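You operate a simulated robot arm through the tools that you are given. There is no shell and no other tool. Be economical: measure what you need, move in short steps, check, and stop when the job is done.

You are at the controls of a simulated robot arm. One attempt, no reset.

## Task
Move the boiling pan to the small burner and let it simmer there.
Fine: big knob at OFF before the pan moves; small knob to HIGH, one push, down to SIM for a while; then at OFF.
Where things are to end (x, y in the base frame): pan with the white handle within 25 mm of [460, -690].

The check looks at the end state, three seconds after you hand in, the way a careful person would. Anything else that was tipped, shoved, dropped, spilled or broken makes it a failure.

## Robot
A 6-joint arm with a two-finger parallel gripper, fixed in place. Base frame: the origin is at the foot of the arm, x ahead of it, y to its left, z up; the work surface is at about z = 850. Units: mm, degrees, N and s.
With the tool pointing down near the work surface it reaches from about 180 to 840 mm from the base axis. Its first joint turns from -166.0 to 166.0 degrees. Payload 3.91 kg.
Tool frame: the origin (TCP) lies between the finger pads and is the grasp point; the fingertips stand 30 mm ahead of it; z points along the fingers, y is the line along which they close. Largest opening 110 mm; finger width 20, thickness 10; the body of the gripper, 48 by 112 mm, starts 55 mm behind the TCP.
Orientation is told as [roll, pitch, yaw] about the base's x, y, z axes, in that order, counted from this pose: with the fingers straight down and closing along the base's y, the tool's x points along the base's -x, its y along +y and its z along -z.

## Interface
- The arm moves only by the tool servo_tool. Its argument "commands" is a list of rows, each an object (a shift or turn left out is 0, a gripper value left out holds the last) with "xyz": the shift along the tool's x, y, z in mm, a list of three; "angular": the turn, a rotation vector about the tool's x, y, z in degrees, a list of three; "fingers": the opening, from 0 (shut) to 1 (fully open). In form: [{"xyz": [tx, ty, tz], "angular": [rx, ry, rz], "fingers": fingers}, ...]. A call has 1 to 20 rows; each row is the pose to reach, as a shift and turn from the pose commanded when the call began, along the tool's axes at that moment. Rows are played at 5 a second. More than 50 mm and 8.6 degrees between two rows, or a gripper value outside its range, and nothing of the call is played. A pose out of reach is approached as far as the arm can. The call stops where the force on the tool passes 90 N (or 10 N more than at its start, if that is more) or the arm is blocked; 0.2 s more then pass. Each finger travels about 108 mm/s and halts on what it meets, pressing with about 29 N; the grip force reading is that of the motor and also rises with nothing between the fingers. The clock runs only during rows and for 0.2 s after the last one: add rows that repeat a pose to give the fingers time. It gives the time, the measured TCP pose, the force on the tool (base axes), the opening and the grip force at its end, in the units of the frame above (readings bear some noise), with the torque about the TCP (base axes, N m) and any sound that the robot's microphone picked up.
- Cameras (640 x 400 px; columns grow to the right, rows downward): "scene" is fixed at [51.4, 646, 1500]; the picture's right is [-0.99, -0.16, 0.00], its down [-0.05, 0.31, -0.95] and it looks along [0.15, -0.94, -0.32] (base axes); focal length 352 px, centre (320, 200). "wrist" rides on the gripper at [77, 7, -114] in the tool frame; the picture's right is [-0.09, 1.00, 0.00], its down [-0.80, -0.07, -0.59] and it looks along [-0.59, -0.05, 0.80] (tool axes); focal length 270 px, centre (320, 200). There is no depth. A picture from a camera that has moved, and an enlarged one, comes with that camera's place and axes in the base frame and with its lens. The place of the scene camera against the robot may be out by one fixed shift of up to 12 mm in any direction.
- camera(camera): a new picture of that camera. It takes no simulated time.
- slide_trunk(by): slides the trunk up (or, below 0, down) by that many mm; the arm rides with it, the base frame stays. It gives what a move gives, with no picture.
- zoom(camera, box): a new picture of the part [left, top, right, bottom] of that camera's present view, enlarged. It takes no simulated time.
- job_done(): hands the job in; it is judged then, once.

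Go step by step. Nothing tells you positions but the pictures and the camera data: compare them with the known pose of the tool, close in by small moves and look again before you grip or let go. The budget is 120 turns and 68 pictures, counting those below and the enlarged ones. Unless the task says otherwise, let go and move clear before handing in, and close with one line.

The tools are called after ">>>" by a JSON object that holds its "op" and its "data". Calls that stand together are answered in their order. servo_tool: Moves the arm, as the interface text tells. Its arguments: {"type":"object","properties":{"commands":{"type":"array","items":{"type":"object","properties":{"xyz":{"type":"array","items":{"type":"number"}},"angular":{"type":"array","items":{"type":"number"}},"fingers":{"type":"number"}}}}},"required":["commands"]} The other tools are called the same way: slide_trunk (by) slides the trunk up or down; camera (camera) takes a picture; zoom (camera, box) takes an enlarged picture of a part of a camera's view; job_done () hands the job in.

At the start:

```text
time: 0.0
eef_pos: [314.5, -304.0, 1224.8]
ee_rot: [0.0, 0.0, 0.0]
wrist_force: [-1.1, 0.1, 0.4]
ft_torque: [-0.03, -0.01, -0.03]
grip_width: 109.9
grasp_force: 0.0
trunk travel left (down, up): [-450.0, 90.0]
```

scene: 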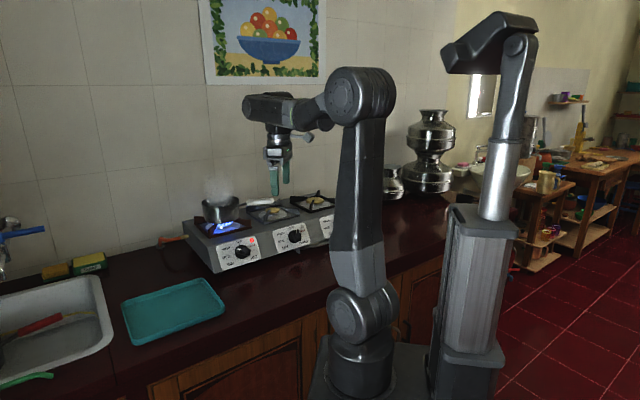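
wrist: 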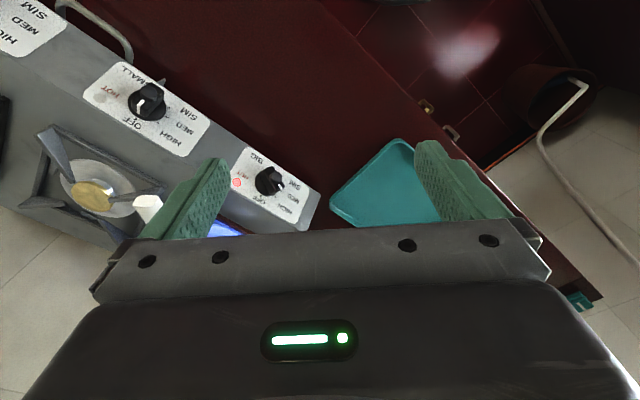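

I see a stove with three burners: a pan on the lit left (big) burner, knobs on the front panel, BIG and SMALL labels. I'll look closer first.

>>> {"op": "zoom", "data": {"camera": "scene", "box": [170, 170, 350, 282]}}

>>> {"op": "zoom", "data": {"camera": "wrist", "box": [0, 0, 340, 240]}}

```text
3.56 times, centred on (260, 226) of scene
camera zoom: at [51.4, 646.0, 1500.0], right [-0.99, -0.16, 0.0], down [-0.05, 0.31, -0.95], along [0.15, -0.94, -0.32], focal length 1253 px, centre (533, 108)
```

zoom: 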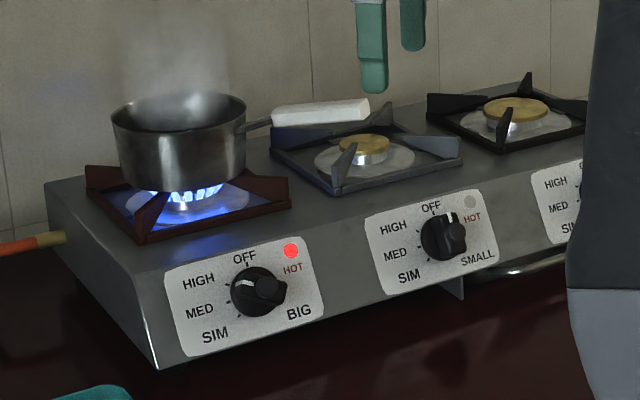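

```text
1.67 times, centred on (170, 120) of wrist
camera zoom: at [238.4, -296.9, 1338.5], right [0.09, 1.0, 0.0], down [0.8, -0.07, 0.59], along [0.59, -0.05, -0.8], focal length 450 px, centre (570, 333)
```

zoom: 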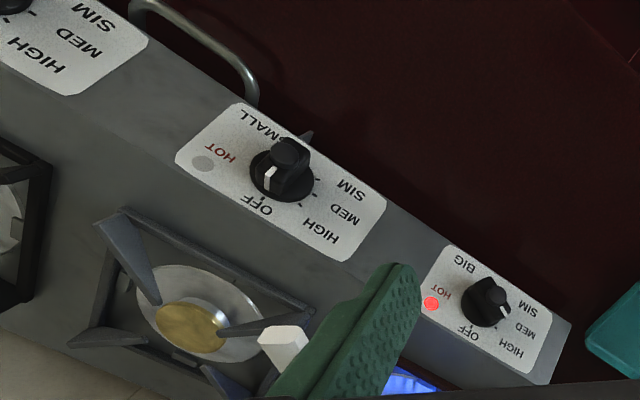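

The stove is turned about 45° in plan: small knob near (337,-560,938), big knob near (492,-408,938), with the front facing the robot. I'll turn the tool so that it can face the panel with the camera on top.

>>> {"op": "servo_tool", "data": {"commands": [{"angular": [0, 0, -8.4]}, {"angular": [0, 0, -16.8]}, {"angular": [0, 0, -25.2]}, {"angular": [0, 0, -33.6]}, {"angular": [0, 0, -42]}, {"angular": [0, 0, -50.4]}, {"angular": [0, 0, -58.8]}, {"angular": [0, 0, -67.2]}, {"angular": [0, 0, -75.6]}, {"angular": [0, 0, -84]}, {"angular": [0, 0, -92.4]}, {"angular": [0, 0, -100.8]}, {"angular": [0, 0, -109.2]}, {"angular": [0, 0, -117.6]}, {"angular": [0, 0, -126]}, {"angular": [0, 0, -134.4]}]}}

```text
time: 3.4
eef_pos: [324.2, -292.0, 1224.2]
ee_rot: [0.3, 0.1, 134.2]
wrist_force: [-0.4, -0.1, -0.3]
ft_torque: [0.0, -0.01, 0.0]
grip_width: 110.0
grasp_force: 0.0
out of reach, approached as far as the arm can: row 16
trunk travel left (down, up): [-450.0, 90.0]
```

The yaw is reached, though near a joint limit. Next I'll pitch the tool toward the panel.

>>> {"op": "servo_tool", "data": {"commands": [{"angular": [0, 8, 0]}, {"angular": [0, 16, 0]}, {"angular": [0, 24, 0]}, {"angular": [0, 32, 0]}, {"angular": [0, 40, 0]}, {"angular": [0, 48, 0]}]}}

>>> {"op": "camera", "data": {"camera": "wrist"}}

>>> {"op": "camera", "data": {"camera": "scene"}}

```text
time: 4.8
eef_pos: [324.7, -293.1, 1224.4]
ee_rot: [-0.1, 48.1, 134.4]
wrist_force: [0.5, -0.4, 0.4]
ft_torque: [-0.02, 0.01, 0.0]
grip_width: 109.9
grasp_force: 0.0
trunk travel left (down, up): [-450.0, 90.0]
```

```text
63 pictures are left
camera wrist: at [296.1, -272.3, 1358.4], right [-0.75, -0.66, -0.07], down [-0.63, 0.75, -0.2], along [0.18, -0.11, -0.98], focal length 270 px, centre (320, 200)
```

wrist: 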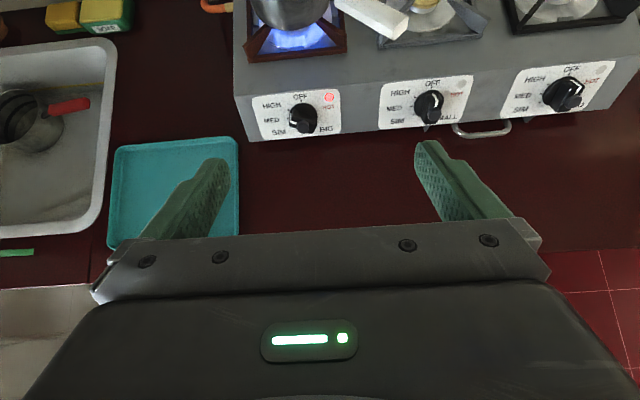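

```text
62 pictures are left
```

scene: 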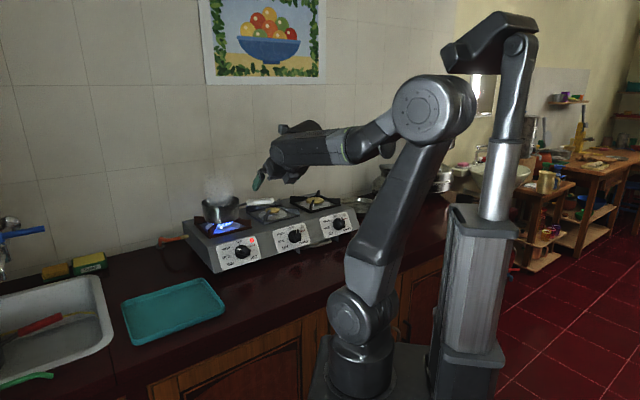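

>>> {"op": "zoom", "data": {"camera": "wrist", "box": [230, 0, 500, 150]}}

>>> {"op": "zoom", "data": {"camera": "scene", "box": [200, 210, 320, 280]}}

```text
2.37 times, centred on (365, 75) of wrist
camera zoom: at [296.1, -272.3, 1358.4], right [-0.75, -0.66, -0.07], down [-0.63, 0.75, -0.2], along [0.18, -0.11, -0.98], focal length 641 px, centre (213, 496)
```

zoom: 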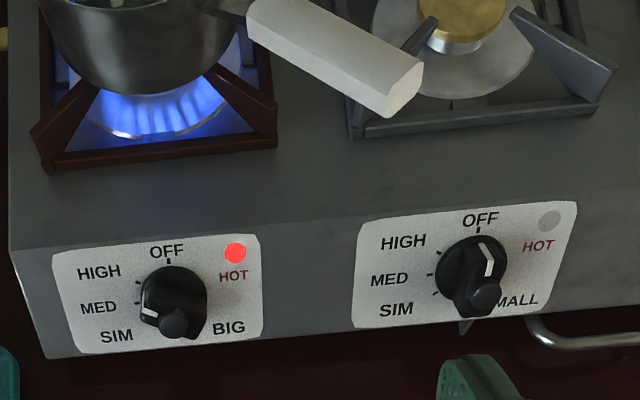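

```text
5.33 times, centred on (260, 245) of scene
camera zoom: at [51.4, 646.0, 1500.0], right [-0.99, -0.16, 0.0], down [-0.05, 0.31, -0.95], along [0.15, -0.94, -0.32], focal length 1880 px, centre (640, -40)
```

zoom: 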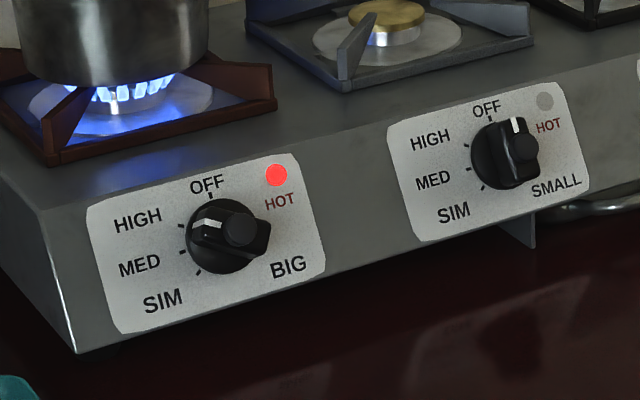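

The panel slopes back about 31° (normal ≈ (-0.6,0.61,0.52)), and the big knob sits near (493,-413,935). I'll move to a standoff on its axis.

>>> {"op": "servo_tool", "data": {"commands": [{"xyz": [-14.8, -5.1, 32.5], "angular": [0, 1.6, 0]}, {"xyz": [-29.6, -10.2, 65], "angular": [0, 3.2, 0]}, {"xyz": [-44.4, -15.3, 97.5], "angular": [0, 4.8, 0]}, {"xyz": [-59.2, -20.4, 130], "angular": [0, 6.4, 0]}, {"xyz": [-74, -25.5, 162.5], "angular": [0, 8, 0]}, {"xyz": [-88.8, -30.6, 195], "angular": [0, 9.6, 0]}, {"xyz": [-103.8, -35.8, 227.5], "angular": [0, 11, 0]}]}}

>>> {"op": "camera", "data": {"camera": "wrist"}}

>>> {"op": "camera", "data": {"camera": "scene"}}

```text
time: 6.4
eef_pos: [469.9, -302.5, 1014.1]
ee_rot: [1.7, 58.4, 132.8]
wrist_force: [-0.2, 2.7, -0.5]
ft_torque: [-0.14, 0.0, -0.07]
grip_width: 110.0
grasp_force: 0.0
out of reach, approached as far as the arm can: row 3, 4, 5, 6, 7
trunk travel left (down, up): [-450.0, 90.0]
```

```text
59 pictures are left
camera wrist: at [427.2, -262.6, 1140.0], right [-0.78, -0.62, -0.06], down [-0.56, 0.74, -0.37], along [0.28, -0.26, -0.93], focal length 270 px, centre (320, 200)
```

wrist: 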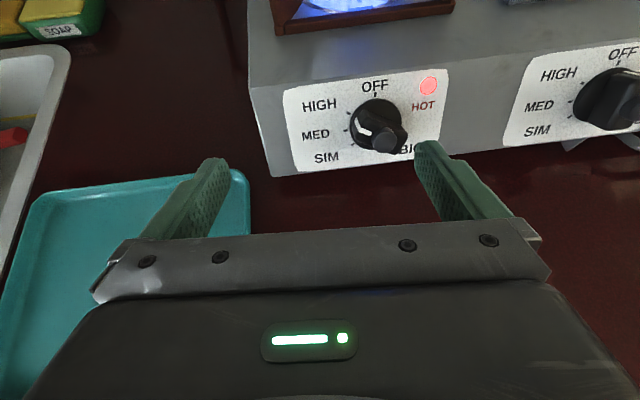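

```text
58 pictures are left
```

scene: 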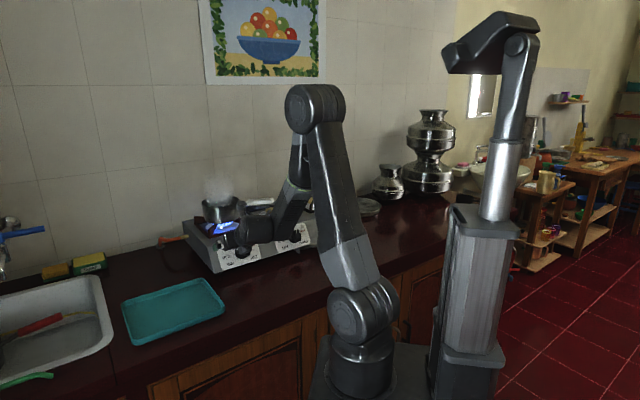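

The camera-up pose runs into a wrist joint limit, so I'll unwind it by rolling 180° about the tool axis to camera-down, backing off while I do it.

>>> {"op": "servo_tool", "data": {"commands": [{"xyz": [0, 0, -20], "angular": [0, 0, 8.5]}, {"xyz": [0, 0, -40], "angular": [0, 0, 17]}, {"xyz": [0, 0, -60], "angular": [0, 0, 25.5]}, {"xyz": [0, 0, -60], "angular": [0, 0, 34]}, {"xyz": [0, 0, -60], "angular": [0, 0, 42.5]}, {"xyz": [0, 0, -60], "angular": [0, 0, 51]}, {"xyz": [0, 0, -60], "angular": [0, 0, 59.5]}, {"xyz": [0, 0, -60], "angular": [0, 0, 68]}, {"xyz": [0, 0, -60], "angular": [0, 0, 76.5]}, {"xyz": [0, 0, -60], "angular": [0, 0, 85]}, {"xyz": [0, 0, -60], "angular": [0, 0, 93.5]}]}}

```text
time: 8.8
eef_pos: [438.5, -255.3, 1049.7]
ee_rot: [-58.8, -2.8, 42.2]
wrist_force: [0.0, 0.0, -0.4]
ft_torque: [0.03, -0.01, -0.02]
grip_width: 110.1
grasp_force: 0.1
out of reach, approached as far as the arm can: row 1, 2, 3, 4, 5, 6, 7, 8, 9, 10, 11
trunk travel left (down, up): [-450.0, 90.0]
```

Still flagged out of reach, so it's probably the elbow being folded. I'll finish the roll while rising 200 mm, then lower the trunk.

>>> {"op": "servo_tool", "data": {"commands": [{"xyz": [-1, -15.5, -9.5], "angular": [0, 0, 7.9]}, {"xyz": [-2, -31, -19], "angular": [0, 0, 15.8]}, {"xyz": [-3, -46.5, -28.5], "angular": [0, 0, 23.7]}, {"xyz": [-4, -62, -38], "angular": [0, 0, 31.6]}, {"xyz": [-5, -77.5, -47.5], "angular": [0, 0, 39.5]}, {"xyz": [-6, -93, -57], "angular": [0, 0, 47.4]}, {"xyz": [-7, -108.5, -66.5], "angular": [0, 0, 55.3]}, {"xyz": [-8, -124, -76], "angular": [0, 0, 63.2]}, {"xyz": [-9, -140, -85], "angular": [0, 0, 71.1]}, {"xyz": [-10, -155, -95], "angular": [0, 0, 79]}, {"xyz": [-10, -171, -104], "angular": [0, 0, 86.5]}]}}

>>> {"op": "slide_trunk", "data": {"by": -150}}

```text
time: 11.2
eef_pos: [436.2, -255.6, 1248.2]
ee_rot: [0.1, -58.9, -45.7]
wrist_force: [-0.1, 0.1, 0.4]
ft_torque: [-0.01, 0.03, 0.04]
grip_width: 109.9
grasp_force: 0.1
trunk travel left (down, up): [-450.0, 90.0]
```

```text
time: 12.9
eef_pos: [435.6, -254.8, 1099.6]
ee_rot: [0.0, -59.0, -45.6]
wrist_force: [-0.2, 0.9, -0.3]
ft_torque: [-0.01, -0.01, -0.01]
grip_width: 110.0
grasp_force: 0.1
trunk travel left (down, up): [-300.0, 240.0]
```

>>> {"op": "servo_tool", "data": {"commands": [{"xyz": [-32, 0, -19]}, {"xyz": [-64, 0, -38]}, {"xyz": [-96, 0, -58]}, {"xyz": [-128.6, 0, -77.3]}]}}

>>> {"op": "slide_trunk", "data": {"by": -150}}

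>>> {"op": "camera", "data": {"camera": "wrist"}}

>>> {"op": "camera", "data": {"camera": "scene"}}

```text
time: 13.9
eef_pos: [435.2, -255.5, 1249.8]
ee_rot: [0.2, -59.0, -45.6]
wrist_force: [-0.4, -0.1, -0.2]
ft_torque: [0.01, 0.02, 0.0]
grip_width: 110.0
grasp_force: 0.1
trunk travel left (down, up): [-300.0, 240.0]
```

```text
time: 15.7
eef_pos: [435.2, -256.0, 1098.8]
ee_rot: [0.0, -59.0, -45.6]
wrist_force: [-0.1, 0.7, 0.4]
ft_torque: [-0.01, -0.02, -0.02]
grip_width: 110.3
grasp_force: 0.1
trunk travel left (down, up): [-150.0, 390.0]
```

```text
57 pictures are left
camera wrist: at [344.7, -152.7, 1092.0], right [0.74, 0.67, 0.08], down [-0.12, 0.02, 0.99], along [0.66, -0.75, 0.09], focal length 270 px, centre (320, 200)
```

wrist: 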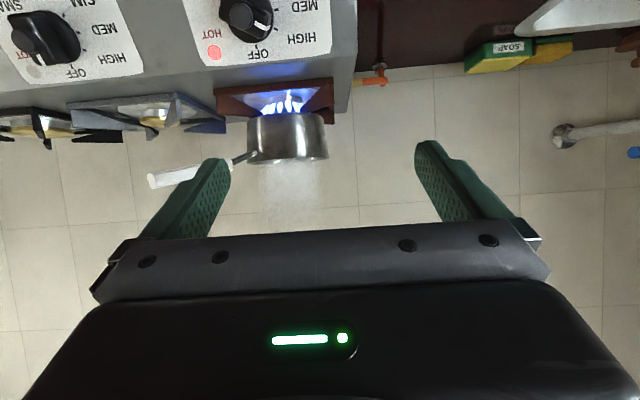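

```text
56 pictures are left
```

scene: 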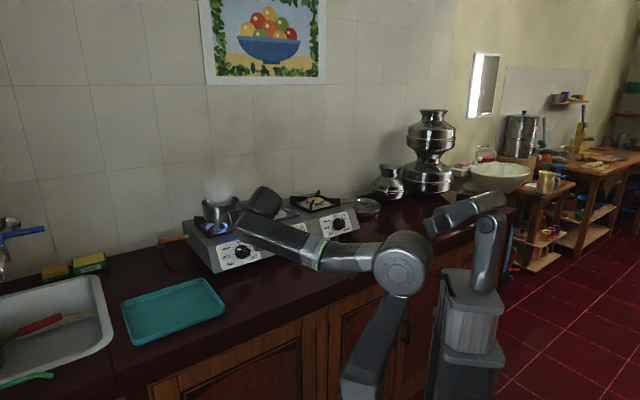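

>>> {"op": "servo_tool", "data": {"commands": [{"xyz": [20, -23, 32]}, {"xyz": [41, -46, 64]}, {"xyz": [61.3, -68.6, 95.5]}]}}

>>> {"op": "camera", "data": {"camera": "wrist"}}

>>> {"op": "zoom", "data": {"camera": "scene", "box": [180, 170, 380, 295]}}

```text
time: 16.5
eef_pos: [421.9, -343.0, 997.7]
ee_rot: [0.0, -59.0, -45.6]
wrist_force: [-0.4, 0.7, 0.6]
ft_torque: [-0.02, 0.01, -0.02]
grip_width: 109.9
grasp_force: 0.1
trunk travel left (down, up): [-150.0, 390.0]
```

```text
55 pictures are left
camera wrist: at [331.5, -238.3, 990.4], right [0.74, 0.67, 0.08], down [-0.12, 0.02, 0.99], along [0.66, -0.75, 0.09], focal length 270 px, centre (320, 200)
```

wrist: 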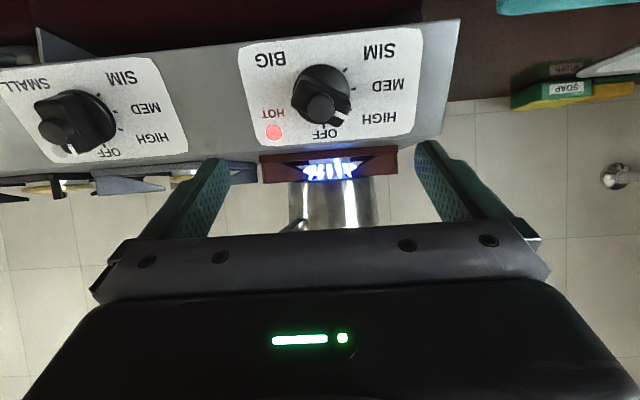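

```text
3.20 times, centred on (280, 232) of scene
camera zoom: at [51.4, 646.0, 1500.0], right [-0.99, -0.16, 0.0], down [-0.05, 0.31, -0.95], along [0.15, -0.94, -0.32], focal length 1128 px, centre (448, 96)
```

zoom: 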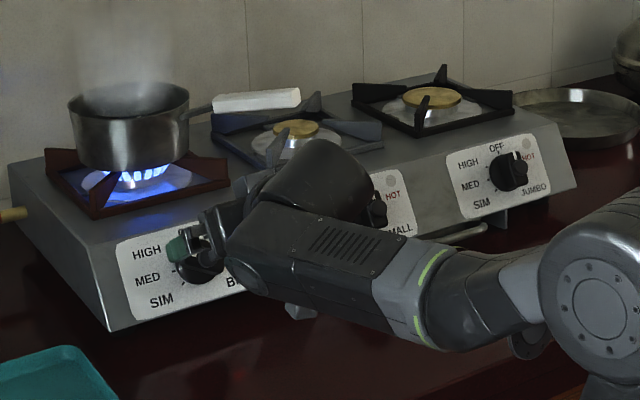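

>>> {"op": "zoom", "data": {"camera": "wrist", "box": [230, 20, 430, 145]}}

```text
3.20 times, centred on (330, 82) of wrist
camera zoom: at [331.5, -238.3, 990.4], right [0.74, 0.67, 0.08], down [-0.12, 0.02, 0.99], along [0.66, -0.75, 0.09], focal length 865 px, centre (288, 576)
```

zoom: 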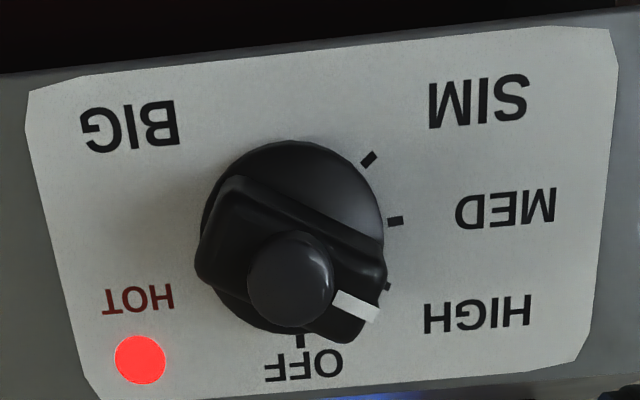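

By wrist-only triangulation the big knob's base is at (500,-418,920), with its mark at HIGH (~60° from OFF). I'll center on it and roll -60° to match the bar.

>>> {"op": "servo_tool", "data": {"commands": [{"xyz": [3, 0.5, 5], "angular": [0, 0, -7.5]}, {"xyz": [6, 1, 10], "angular": [0, 0, -15]}, {"xyz": [9, 1.5, 15], "angular": [0, 0, -22.5]}, {"xyz": [11, 2, 20], "angular": [0, 0, -30]}, {"xyz": [11, 2, 25], "angular": [0, 0, -37.5]}, {"xyz": [11, 2, 30], "angular": [0, 0, -45]}, {"xyz": [11, 2, 35], "angular": [0, 0, -52.5]}, {"xyz": [11, 2, 40], "angular": [0, 0, -60]}]}}

>>> {"op": "camera", "data": {"camera": "wrist"}}

```text
time: 18.3
eef_pos: [443.9, -359.0, 968.0]
ee_rot: [-55.2, -25.3, 28.0]
wrist_force: [0.0, 0.2, -0.3]
ft_torque: [-0.02, 0.03, 0.0]
grip_width: 110.0
grasp_force: 0.0
trunk travel left (down, up): [-150.0, 390.0]
```

```text
52 pictures are left
camera wrist: at [314.3, -316.7, 988.6], right [0.11, 0.7, -0.7], down [0.28, 0.66, 0.7], along [0.95, -0.28, -0.12], focal length 270 px, centre (320, 200)
```

wrist: 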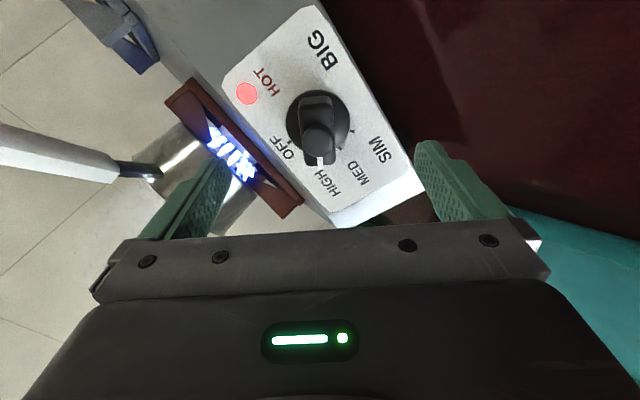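

>>> {"op": "servo_tool", "data": {"commands": [{"xyz": [0, 0, 10], "fingers": 0.5}, {"xyz": [0, 0, 20]}, {"xyz": [0, 0, 30]}]}}

>>> {"op": "zoom", "data": {"camera": "wrist", "box": [200, 50, 440, 200]}}

>>> {"op": "zoom", "data": {"camera": "scene", "box": [200, 200, 300, 262]}}

```text
time: 19.1
eef_pos: [462.4, -379.4, 951.0]
ee_rot: [-55.2, -25.3, 27.9]
wrist_force: [-0.2, -0.1, 0.0]
ft_torque: [-0.01, 0.0, -0.02]
grip_width: 54.9
grasp_force: 0.0
trunk travel left (down, up): [-150.0, 390.0]
```

```text
2.67 times, centred on (320, 125) of wrist
camera zoom: at [332.8, -335.5, 972.4], right [0.11, 0.7, -0.7], down [0.28, 0.66, 0.7], along [0.95, -0.28, -0.12], focal length 721 px, centre (320, 400)
```

zoom: 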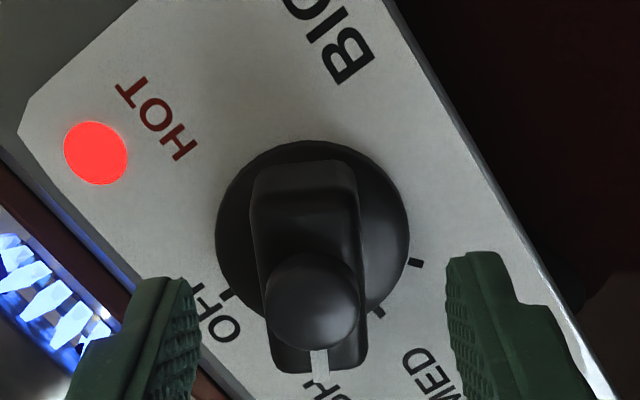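

```text
6.40 times, centred on (250, 231) of scene
camera zoom: at [51.4, 646.0, 1500.0], right [-0.99, -0.16, 0.0], down [-0.05, 0.31, -0.95], along [0.15, -0.94, -0.32], focal length 2256 px, centre (768, 2)
```

zoom: 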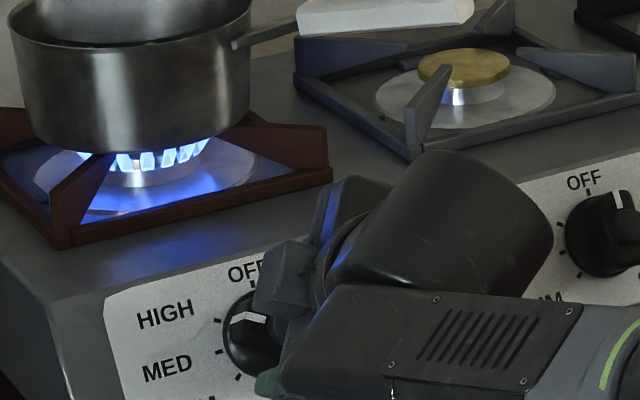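

The knob is centered between the fingers: boss tip ~34 mm above the panel, bar about 27 mm wide. I'll advance 16 mm and close gently on the bar.

>>> {"op": "servo_tool", "data": {"commands": [{"xyz": [0, -2, 8]}, {"xyz": [0, -2, 16]}, {"xyz": [0, -2, 16], "fingers": 0.2}, {"xyz": [0, -2, 16], "fingers": 0.2}, {"xyz": [0, -2, 16], "fingers": 0.2}]}}

>>> {"op": "zoom", "data": {"camera": "wrist", "box": [200, 50, 440, 200]}}

```text
time: 20.3
eef_pos: [472.0, -387.9, 945.3]
ee_rot: [-55.2, -25.5, 27.9]
wrist_force: [0.8, 3.0, -6.0]
ft_torque: [-0.52, -0.58, 0.08]
grip_width: 24.2
grasp_force: 44.9
trunk travel left (down, up): [-150.0, 390.0]
```

```text
2.67 times, centred on (320, 125) of wrist
camera zoom: at [342.4, -346.2, 965.8], right [0.11, 0.7, -0.7], down [0.28, 0.65, 0.7], along [0.95, -0.28, -0.12], focal length 721 px, centre (320, 400)
```

zoom: 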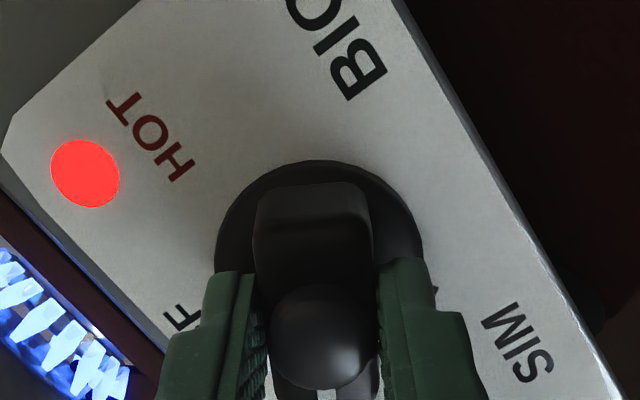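

>>> {"op": "servo_tool", "data": {"commands": [{"xyz": [0, 1.5, 0], "angular": [0, 0, 6]}, {"xyz": [0, 1.5, 0], "angular": [0, 0, 12]}, {"xyz": [0, 1.5, 0], "angular": [0, 0, 18]}, {"xyz": [0, 1.5, 0], "angular": [0, 0, 24]}, {"xyz": [0, 1.5, 0], "angular": [0, 0, 30]}, {"xyz": [0, 1.5, 0], "angular": [0, 0, 36]}, {"xyz": [0, 1.5, 0], "angular": [0, 0, 42]}, {"xyz": [0, 1.5, 0], "angular": [0, 0, 48]}, {"xyz": [0, 1.5, 0], "angular": [0, 0, 54]}, {"xyz": [0, 1.5, 0], "angular": [0, 0, 60]}]}}

>>> {"op": "camera", "data": {"camera": "wrist"}}

>>> {"op": "zoom", "data": {"camera": "scene", "box": [180, 190, 300, 265]}}

```text
time: 22.5
eef_pos: [470.9, -389.1, 944.4]
ee_rot: [0.1, -59.0, -45.7]
wrist_force: [12.5, -18.4, 18.9]
ft_torque: [-0.51, -0.43, 0.75]
grip_width: 24.0
grasp_force: 45.3
trunk travel left (down, up): [-150.0, 390.0]
```

```text
48 pictures are left
camera wrist: at [380.3, -285.4, 937.5], right [0.74, 0.67, 0.08], down [-0.12, 0.02, 0.99], along [0.66, -0.75, 0.1], focal length 270 px, centre (320, 200)
```

wrist: 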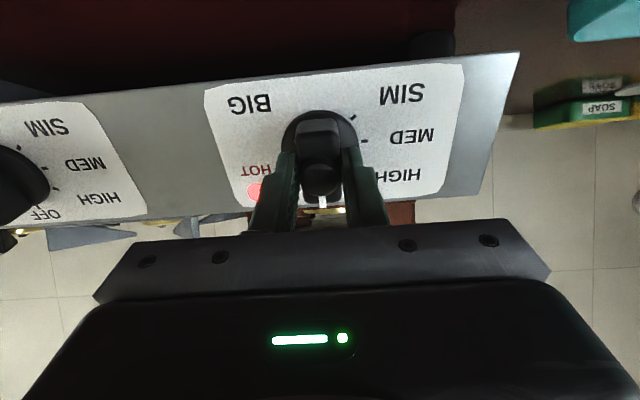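

```text
5.33 times, centred on (240, 228) of scene
camera zoom: at [51.4, 646.0, 1500.0], right [-0.99, -0.16, 0.0], down [-0.05, 0.31, -0.95], along [0.15, -0.94, -0.32], focal length 1880 px, centre (747, 53)
```

zoom: 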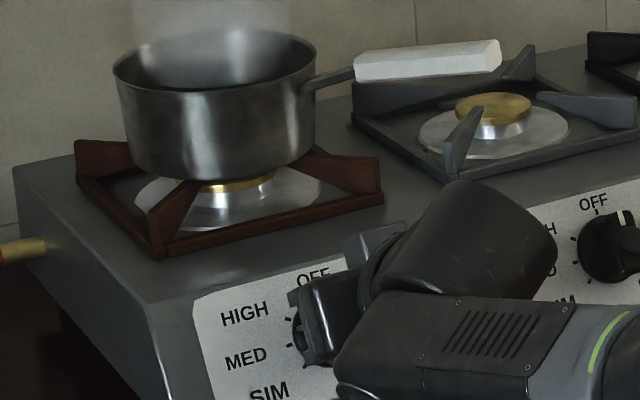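

The flame is out, so the big knob is at OFF. I'll release, back off, and check the mark.

>>> {"op": "servo_tool", "data": {"commands": [{"fingers": 0.5}, {"fingers": 0.5}, {"xyz": [0, 0, -25]}, {"xyz": [0, 0, -60]}, {"xyz": [0, 0, -100]}]}}

>>> {"op": "camera", "data": {"camera": "wrist"}}

```text
time: 23.7
eef_pos: [411.9, -325.3, 995.0]
ee_rot: [0.0, -58.9, -45.6]
wrist_force: [0.6, -0.3, 0.4]
ft_torque: [0.01, 0.01, -0.02]
grip_width: 54.8
grasp_force: 0.1
trunk travel left (down, up): [-150.0, 390.0]
```

```text
46 pictures are left
camera wrist: at [321.6, -222.6, 988.1], right [0.74, 0.67, 0.07], down [-0.12, 0.02, 0.99], along [0.66, -0.75, 0.09], focal length 270 px, centre (320, 200)
```

wrist: 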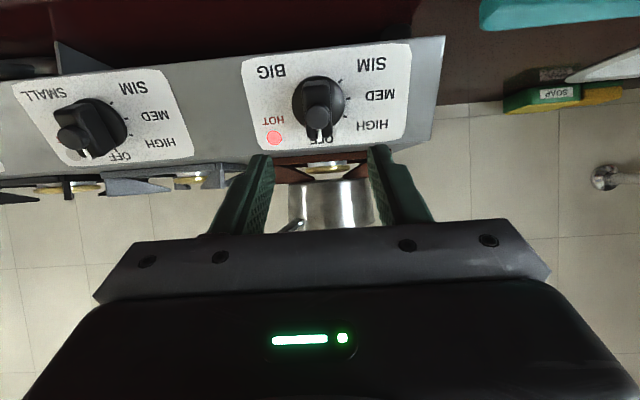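

The big knob is at OFF. Next I'll go high and turn the tool to face +x, along the pan's handle, to measure pan and handle.

>>> {"op": "servo_tool", "data": {"commands": [{"xyz": [-44, 0, -27]}, {"xyz": [-88, 0, -54]}, {"xyz": [-133, 0, -80]}, {"xyz": [-138, -28, -72], "angular": [-6.5, 0, -3.92]}, {"xyz": [-142, -56, -64], "angular": [-13, 0, -7.83]}, {"xyz": [-147, -84, -57], "angular": [-19.5, 0, -11.75]}, {"xyz": [-151, -112, -49], "angular": [-26, 0, -15.67]}, {"xyz": [-156, -140, -42], "angular": [-32.6, 0, -19.6]}, {"xyz": [-160, -167, -34], "angular": [-39.1, 0, -23.5]}]}}

>>> {"op": "camera", "data": {"camera": "wrist"}}

>>> {"op": "camera", "data": {"camera": "scene"}}

```text
refused: row 1 steps farther than a row can; nothing moved
```

```text
45 pictures are left
camera wrist: at [321.6, -222.6, 988.1], right [0.74, 0.67, 0.07], down [-0.12, 0.02, 0.99], along [0.66, -0.75, 0.09], focal length 270 px, centre (320, 200)
```

wrist: 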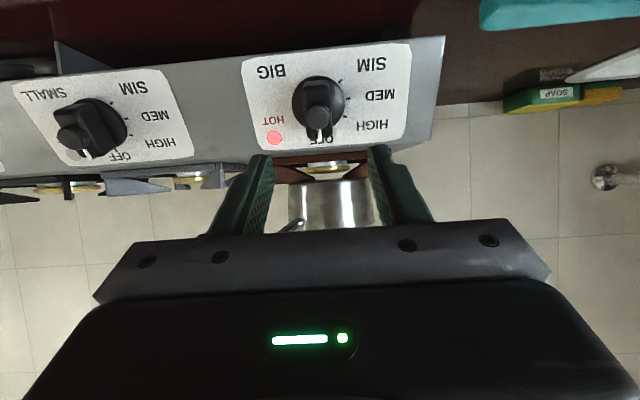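

```text
44 pictures are left
```

scene: 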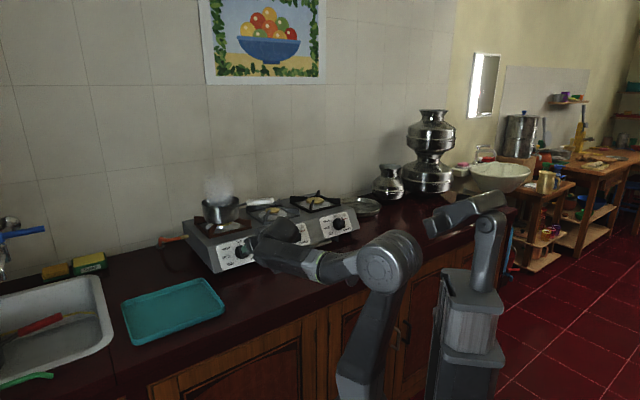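

One step was too long, so nothing moved; I'll repeat it with shorter steps.

>>> {"op": "servo_tool", "data": {"commands": [{"xyz": [-33, 0, -20]}, {"xyz": [-66, 0, -40]}, {"xyz": [-100, 0, -60]}, {"xyz": [-133, 0, -80]}, {"xyz": [-138, -28, -72], "angular": [-6.5, 0, -3.92]}, {"xyz": [-142, -56, -64], "angular": [-13, 0, -7.83]}, {"xyz": [-147, -84, -57], "angular": [-19.5, 0, -11.75]}, {"xyz": [-151, -112, -49], "angular": [-26, 0, -15.67]}, {"xyz": [-156, -140, -42], "angular": [-32.6, 0, -19.6]}, {"xyz": [-160, -167, -34], "angular": [-39.1, 0, -23.5]}]}}

>>> {"op": "camera", "data": {"camera": "wrist"}}

```text
time: 25.9
eef_pos: [329.1, -484.0, 1152.3]
ee_rot: [-0.2, -59.0, 0.4]
wrist_force: [-0.9, 1.3, 0.2]
ft_torque: [-0.01, 0.05, -0.04]
grip_width: 54.9
grasp_force: 0.1
trunk travel left (down, up): [-150.0, 390.0]
```

```text
43 pictures are left
camera wrist: at [192.1, -476.3, 1144.5], right [0.04, 1.0, 0.07], down [-0.1, -0.07, 0.99], along [0.99, -0.05, 0.09], focal length 270 px, centre (320, 200)
```

wrist: 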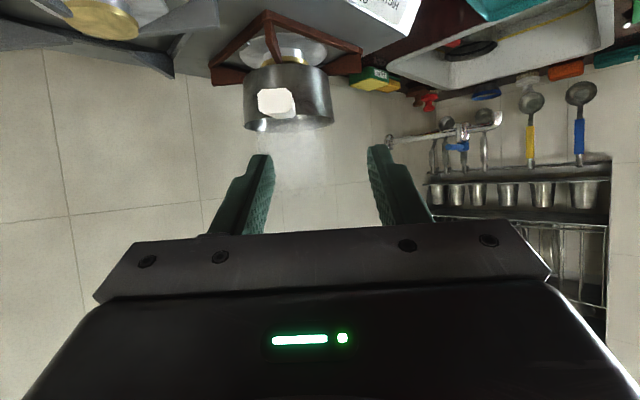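

I see the handle end-on near (407,-516,1082). I'll look from above with the tool down to locate the pan centre and handle direction accurately.

>>> {"op": "servo_tool", "data": {"commands": [{"xyz": [-24, -3, -2], "angular": [0, 8.4, 0]}, {"xyz": [-48, -6, -5], "angular": [0, 16.8, 0]}, {"xyz": [-72, -9, -7], "angular": [0, 25.2, 0]}, {"xyz": [-96, -12, -10], "angular": [0, 33.6, 0]}, {"xyz": [-120, -15, -12], "angular": [0, 42, 0]}, {"xyz": [-144, -18, -15], "angular": [0, 50.4, 0]}, {"xyz": [-164, -20, -17], "angular": [0, 58.8, 0]}]}}

>>> {"op": "camera", "data": {"camera": "wrist"}}

```text
time: 27.5
eef_pos: [431.7, -522.9, 1067.9]
ee_rot: [-11.0, -11.8, 0.8]
wrist_force: [-1.3, -1.2, 1.2]
ft_torque: [-0.04, 0.03, -0.02]
grip_width: 55.5
grasp_force: 0.2
out of reach, approached as far as the arm can: row 2, 3, 4, 5, 6, 7
trunk travel left (down, up): [-150.0, 390.0]
```

```text
42 pictures are left
camera wrist: at [333.8, -494.9, 1161.3], right [0.11, 0.98, -0.17], down [0.66, 0.05, 0.75], along [0.74, -0.2, -0.64], focal length 270 px, centre (320, 200)
```

wrist: 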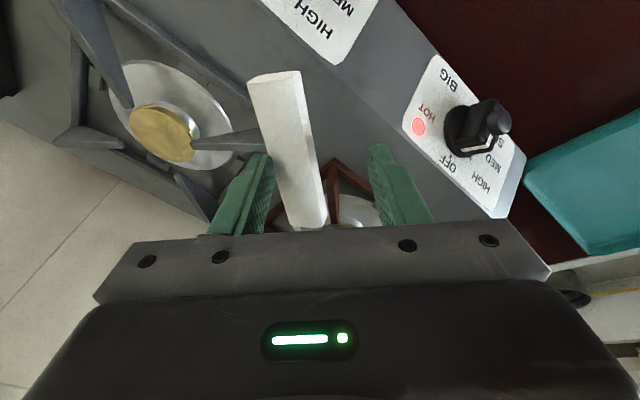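

>>> {"op": "zoom", "data": {"camera": "scene", "box": [160, 140, 400, 290]}}

```text
2.67 times, centred on (280, 215) of scene
camera zoom: at [51.4, 646.0, 1500.0], right [-0.99, -0.16, 0.0], down [-0.05, 0.31, -0.95], along [0.15, -0.94, -0.32], focal length 940 px, centre (427, 160)
```

zoom: 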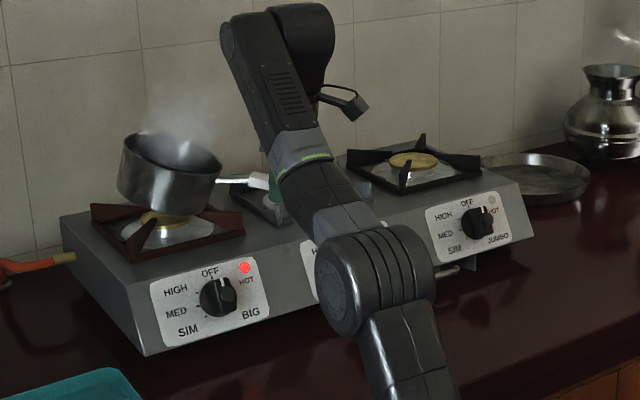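

The pan is tilted now, so I must understand what is touching it before moving anything.

>>> {"op": "zoom", "data": {"camera": "scene", "box": [180, 170, 300, 245]}}

>>> {"op": "zoom", "data": {"camera": "wrist", "box": [180, 50, 460, 240]}}

```text
5.33 times, centred on (240, 208) of scene
camera zoom: at [51.4, 646.0, 1500.0], right [-0.99, -0.16, 0.0], down [-0.05, 0.31, -0.95], along [0.15, -0.94, -0.32], focal length 1880 px, centre (747, 160)
```

zoom: 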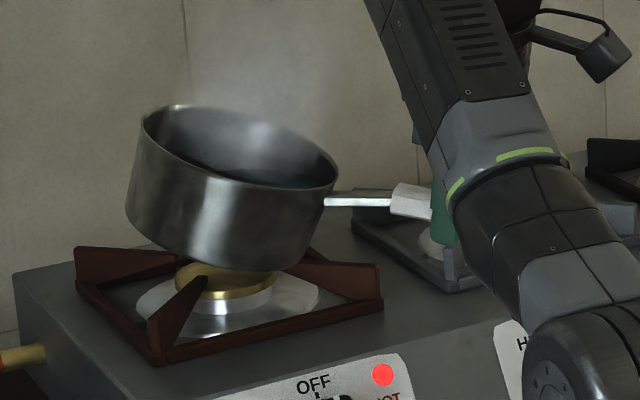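

```text
2.11 times, centred on (320, 145) of wrist
camera zoom: at [333.8, -494.9, 1161.3], right [0.11, 0.98, -0.17], down [0.66, 0.05, 0.75], along [0.74, -0.2, -0.64], focal length 569 px, centre (320, 316)
```

zoom: 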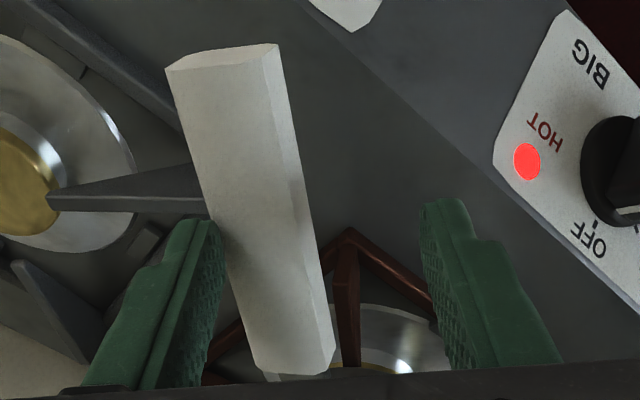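

The pan is tilted about 12°, handle down, with my gripper over the handle. I'll raise the arm rigidly with the trunk in small steps to let it settle back.

>>> {"op": "slide_trunk", "data": {"by": 12}}

>>> {"op": "zoom", "data": {"camera": "scene", "box": [180, 170, 300, 245]}}

```text
time: 28.1
eef_pos: [431.5, -523.8, 1080.5]
ee_rot: [-11.0, -11.8, 0.7]
wrist_force: [-0.6, 0.5, 2.2]
ft_torque: [-0.04, 0.03, 0.0]
grip_width: 55.2
grasp_force: 0.3
trunk travel left (down, up): [-162.0, 378.0]
```

```text
5.33 times, centred on (240, 208) of scene
camera zoom: at [51.4, 646.0, 1500.0], right [-0.99, -0.16, 0.0], down [-0.05, 0.31, -0.95], along [0.15, -0.94, -0.32], focal length 1880 px, centre (747, 160)
```

zoom: 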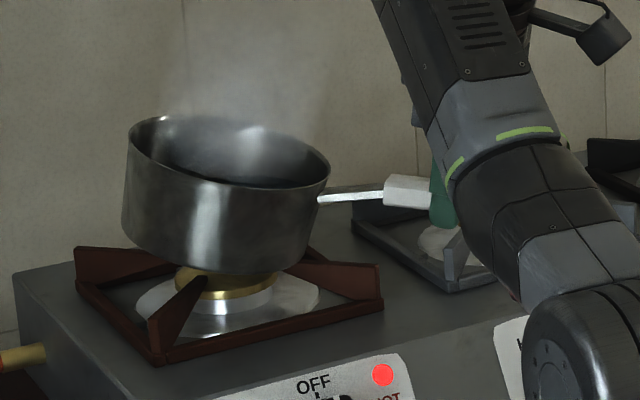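

It is settling back as I rise. I'll continue gently.

>>> {"op": "slide_trunk", "data": {"by": 12}}

>>> {"op": "slide_trunk", "data": {"by": 12}}

>>> {"op": "zoom", "data": {"camera": "scene", "box": [180, 170, 300, 245]}}

```text
time: 28.7
eef_pos: [431.6, -522.8, 1092.8]
ee_rot: [-11.0, -11.9, 0.7]
wrist_force: [-0.3, -0.6, 2.7]
ft_torque: [-0.06, 0.0, -0.02]
grip_width: 55.2
grasp_force: 0.2
trunk travel left (down, up): [-174.0, 366.0]
```

```text
time: 29.3
eef_pos: [430.9, -523.7, 1104.0]
ee_rot: [-11.0, -11.8, 0.7]
wrist_force: [-0.5, 0.4, 1.5]
ft_torque: [-0.05, 0.01, 0.0]
grip_width: 55.0
grasp_force: 0.4
trunk travel left (down, up): [-186.0, 354.0]
```

```text
5.33 times, centred on (240, 208) of scene
camera zoom: at [51.4, 646.0, 1500.0], right [-0.99, -0.16, 0.0], down [-0.05, 0.31, -0.95], along [0.15, -0.94, -0.32], focal length 1880 px, centre (747, 160)
```

zoom: 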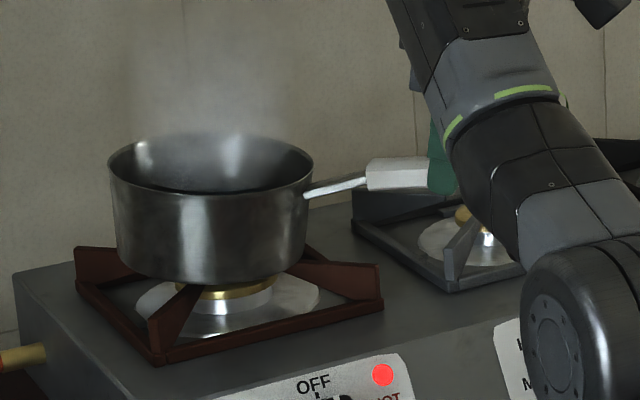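

The pan is upright again with its water in. I'll check from the wrist what is next to the handle.

>>> {"op": "camera", "data": {"camera": "wrist"}}

```text
36 pictures are left
camera wrist: at [333.6, -495.4, 1197.0], right [0.11, 0.98, -0.17], down [0.66, 0.05, 0.75], along [0.74, -0.2, -0.64], focal length 270 px, centre (320, 200)
```

wrist: 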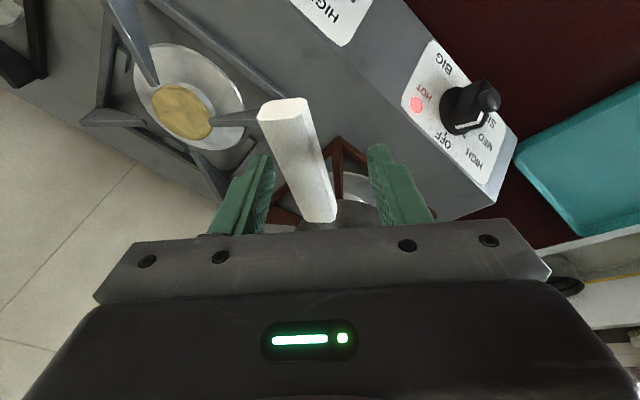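

The handle runs roughly from (402,-545) to (486,-535) at z≈1080. The out-of-reach came from the low trunk, so I'll raise it clear and look from above.

>>> {"op": "slide_trunk", "data": {"by": 164}}

>>> {"op": "servo_tool", "data": {"commands": [{"angular": [2, 2, 0]}, {"angular": [5, 5, 0]}, {"angular": [8, 8, 0]}, {"angular": [11, 11.5, 0]}]}}

>>> {"op": "camera", "data": {"camera": "wrist"}}

```text
time: 31.2
eef_pos: [433.1, -524.4, 1267.7]
ee_rot: [-11.0, -11.8, 0.7]
wrist_force: [-0.3, -0.9, 1.0]
ft_torque: [0.0, -0.02, -0.01]
grip_width: 55.1
grasp_force: 0.2
trunk travel left (down, up): [-350.0, 190.0]
```

```text
time: 32.2
eef_pos: [432.8, -522.3, 1268.1]
ee_rot: [-21.7, -0.8, -2.4]
wrist_force: [-0.8, -0.5, -0.2]
ft_torque: [0.0, -0.03, -0.03]
grip_width: 55.1
grasp_force: 0.0
trunk travel left (down, up): [-350.0, 190.0]
```

```text
35 pictures are left
camera wrist: at [356.6, -471.0, 1370.1], right [0.13, 0.92, -0.37], down [0.8, 0.12, 0.59], along [0.59, -0.37, -0.72], focal length 270 px, centre (320, 200)
```

wrist: 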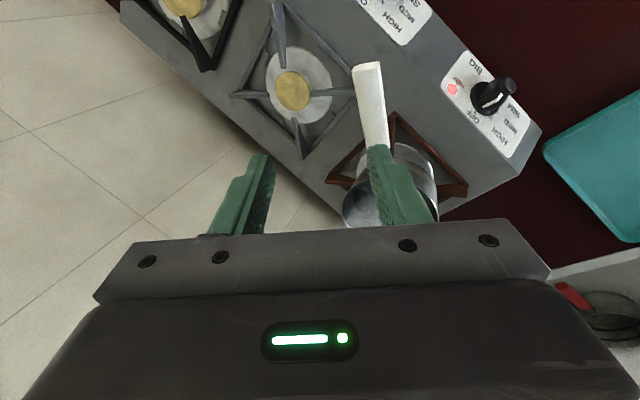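

>>> {"op": "servo_tool", "data": {"commands": [{"xyz": [30, 0, 0], "angular": [-7, 0, 0]}, {"xyz": [60, 0, 0], "angular": [-14, 0, 0]}, {"xyz": [90, 0, 0], "angular": [-21.7, 0, 0]}]}}

>>> {"op": "servo_tool", "data": {"commands": [{"xyz": [10, 0, 0], "angular": [0, -8, 0]}, {"xyz": [20, 0, 0], "angular": [0, -16, 0]}, {"xyz": [30, 0, 0], "angular": [0, -24, 0]}, {"xyz": [40, 0, 0], "angular": [0, -30, 0]}]}}

>>> {"op": "camera", "data": {"camera": "wrist"}}

```text
time: 33.0
eef_pos: [328.9, -495.2, 1221.0]
ee_rot: [-0.5, -1.2, -2.6]
wrist_force: [-0.4, 0.3, -0.1]
ft_torque: [-0.03, -0.01, 0.0]
grip_width: 54.9
grasp_force: 0.0
out of reach, approached as far as the arm can: row 2, 3
trunk travel left (down, up): [-350.0, 190.0]
```

```text
time: 34.0
eef_pos: [288.9, -494.4, 1219.9]
ee_rot: [-0.1, -30.8, -2.5]
wrist_force: [0.6, -0.9, 0.8]
ft_torque: [0.0, -0.01, 0.02]
grip_width: 55.3
grasp_force: 0.0
trunk travel left (down, up): [-350.0, 190.0]
```

```text
34 pictures are left
camera wrist: at [164.7, -481.3, 1278.5], right [0.12, 0.99, 0.05], down [0.38, -0.09, 0.92], along [0.92, -0.09, -0.39], focal length 270 px, centre (320, 200)
```

wrist: 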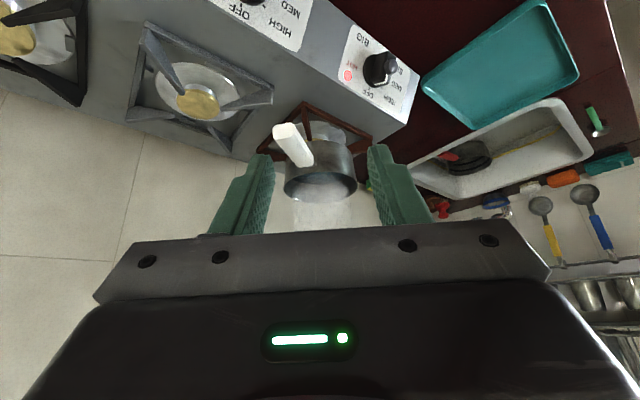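

>>> {"op": "zoom", "data": {"camera": "wrist", "box": [120, 20, 420, 220]}}

```text
2.00 times, centred on (270, 120) of wrist
camera zoom: at [164.7, -481.3, 1278.5], right [0.12, 0.99, 0.05], down [0.38, -0.09, 0.92], along [0.92, -0.09, -0.39], focal length 541 px, centre (420, 360)
```

zoom: 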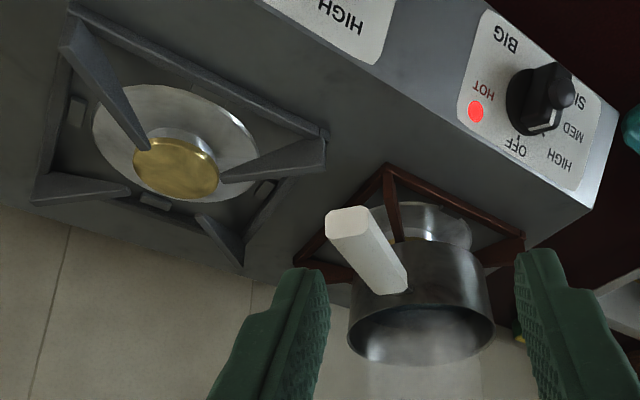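

>>> {"op": "servo_tool", "data": {"commands": [{"xyz": [-19, -7, 28], "angular": [-0.7, -3, -1.1], "fingers": 0.6}, {"xyz": [-38, -14, 55], "angular": [-1.4, -6, -2.2]}, {"xyz": [-57, -22, 83], "angular": [-2, -9, -3.4]}, {"xyz": [-76, -29, 111], "angular": [-2.7, -12, -4.5]}, {"xyz": [-95.4, -36.4, 138.3], "angular": [-3.3, -14, -5.6]}]}}

>>> {"op": "zoom", "data": {"camera": "wrist", "box": [160, 50, 480, 250]}}

>>> {"op": "zoom", "data": {"camera": "scene", "box": [180, 145, 300, 220]}}

```text
time: 35.2
eef_pos: [441.4, -536.3, 1152.0]
ee_rot: [-1.2, -44.7, 4.7]
wrist_force: [0.3, -0.5, 0.2]
ft_torque: [-0.01, 0.0, -0.03]
grip_width: 65.8
grasp_force: 0.0
trunk travel left (down, up): [-350.0, 190.0]
```

```text
2.00 times, centred on (320, 150) of wrist
camera zoom: at [305.9, -537.9, 1178.4], right [-0.01, 1.0, 0.05], down [0.15, -0.05, 0.99], along [0.99, 0.01, -0.15], focal length 541 px, centre (320, 300)
```

zoom: 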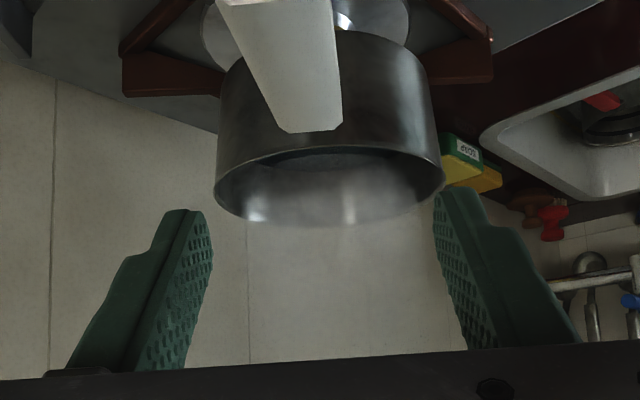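

```text
5.33 times, centred on (240, 182) of scene
camera zoom: at [51.4, 646.0, 1500.0], right [-0.99, -0.16, 0.0], down [-0.05, 0.31, -0.95], along [0.15, -0.94, -0.32], focal length 1880 px, centre (747, 293)
```

zoom: 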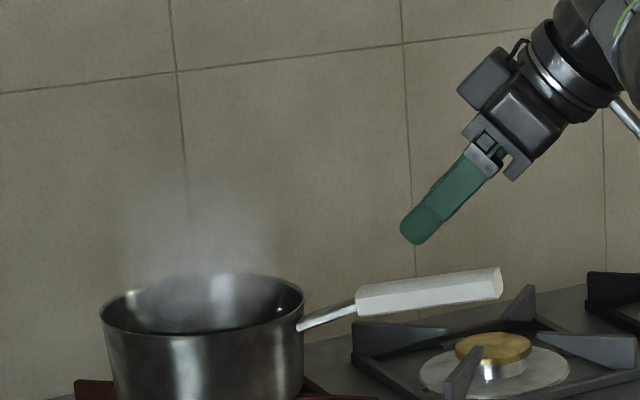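

The handle is now well located: tip (412,-543,1090) to near end (512,-534,1070), sloping ~10°. The pan centre is about (600,-526). I'll come in with a 35° pitched tool, stopping part-way to check.

>>> {"op": "servo_tool", "data": {"commands": [{"xyz": [4, -1, 15], "angular": [0, 3.2, 0]}, {"xyz": [8, -2, 30], "angular": [0, 6.4, 0]}, {"xyz": [13, -2.5, 48], "angular": [0, 9.7, 0]}]}}

>>> {"op": "zoom", "data": {"camera": "wrist", "box": [160, 50, 480, 250]}}

>>> {"op": "zoom", "data": {"camera": "scene", "box": [180, 155, 300, 230]}}

```text
time: 36.0
eef_pos: [465.8, -539.1, 1106.5]
ee_rot: [-1.0, -35.0, 4.5]
wrist_force: [0.2, -0.8, -1.2]
ft_torque: [0.0, 0.0, -0.01]
grip_width: 66.0
grasp_force: 0.1
trunk travel left (down, up): [-350.0, 190.0]
```

```text
2.00 times, centred on (320, 150) of wrist
camera zoom: at [336.9, -539.8, 1156.2], right [0.0, 1.0, 0.04], down [0.32, -0.04, 0.95], along [0.95, 0.01, -0.32], focal length 541 px, centre (320, 300)
```

zoom: 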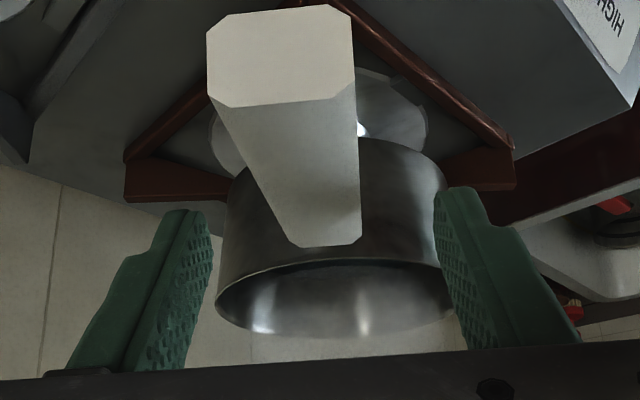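

```text
5.33 times, centred on (240, 192) of scene
camera zoom: at [51.4, 646.0, 1500.0], right [-0.99, -0.16, 0.0], down [-0.05, 0.31, -0.95], along [0.15, -0.94, -0.32], focal length 1880 px, centre (747, 240)
```

zoom: 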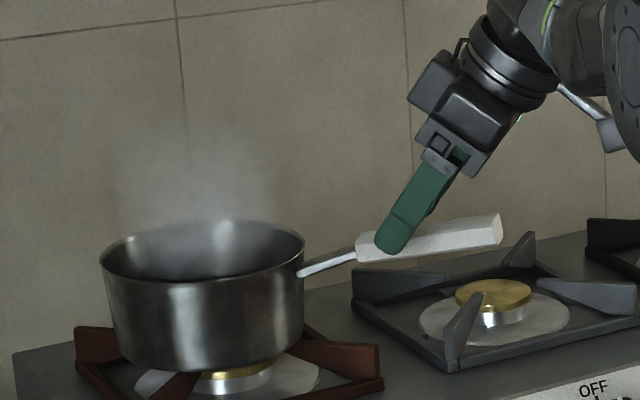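

>>> {"op": "servo_tool", "data": {"commands": [{"xyz": [0, 0.5, 13]}, {"xyz": [0.5, 1, 27]}, {"xyz": [0.9, 1.3, 40]}, {"xyz": [0.9, 1.3, 40], "fingers": 0.35}, {"xyz": [0.9, 1.3, 40], "fingers": 0.15}, {"xyz": [0.9, 1.3, 40], "fingers": 0.05}, {"xyz": [0.9, 1.3, 40], "fingers": 0.05}, {"xyz": [0.9, 1.3, 40], "fingers": 0}]}}

>>> {"op": "zoom", "data": {"camera": "scene", "box": [180, 155, 300, 230]}}

```text
time: 37.8
eef_pos: [488.1, -534.4, 1074.2]
ee_rot: [-1.0, -35.1, 4.6]
wrist_force: [-1.8, 1.6, 0.8]
ft_torque: [0.62, -0.26, 0.28]
grip_width: 26.1
grasp_force: 29.4
trunk travel left (down, up): [-350.0, 190.0]
```

```text
5.33 times, centred on (240, 192) of scene
camera zoom: at [51.4, 646.0, 1500.0], right [-0.99, -0.16, 0.0], down [-0.05, 0.31, -0.95], along [0.15, -0.94, -0.32], focal length 1880 px, centre (747, 240)
```

zoom: 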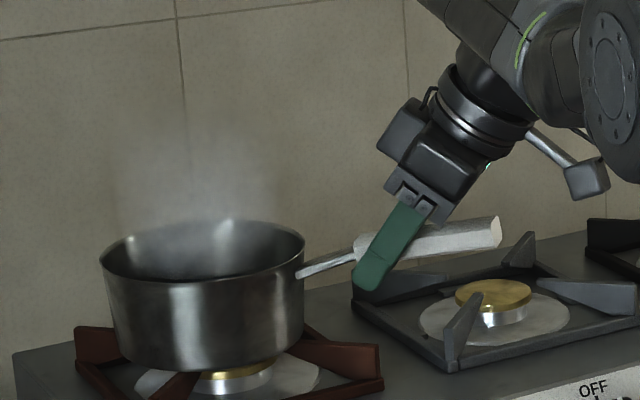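

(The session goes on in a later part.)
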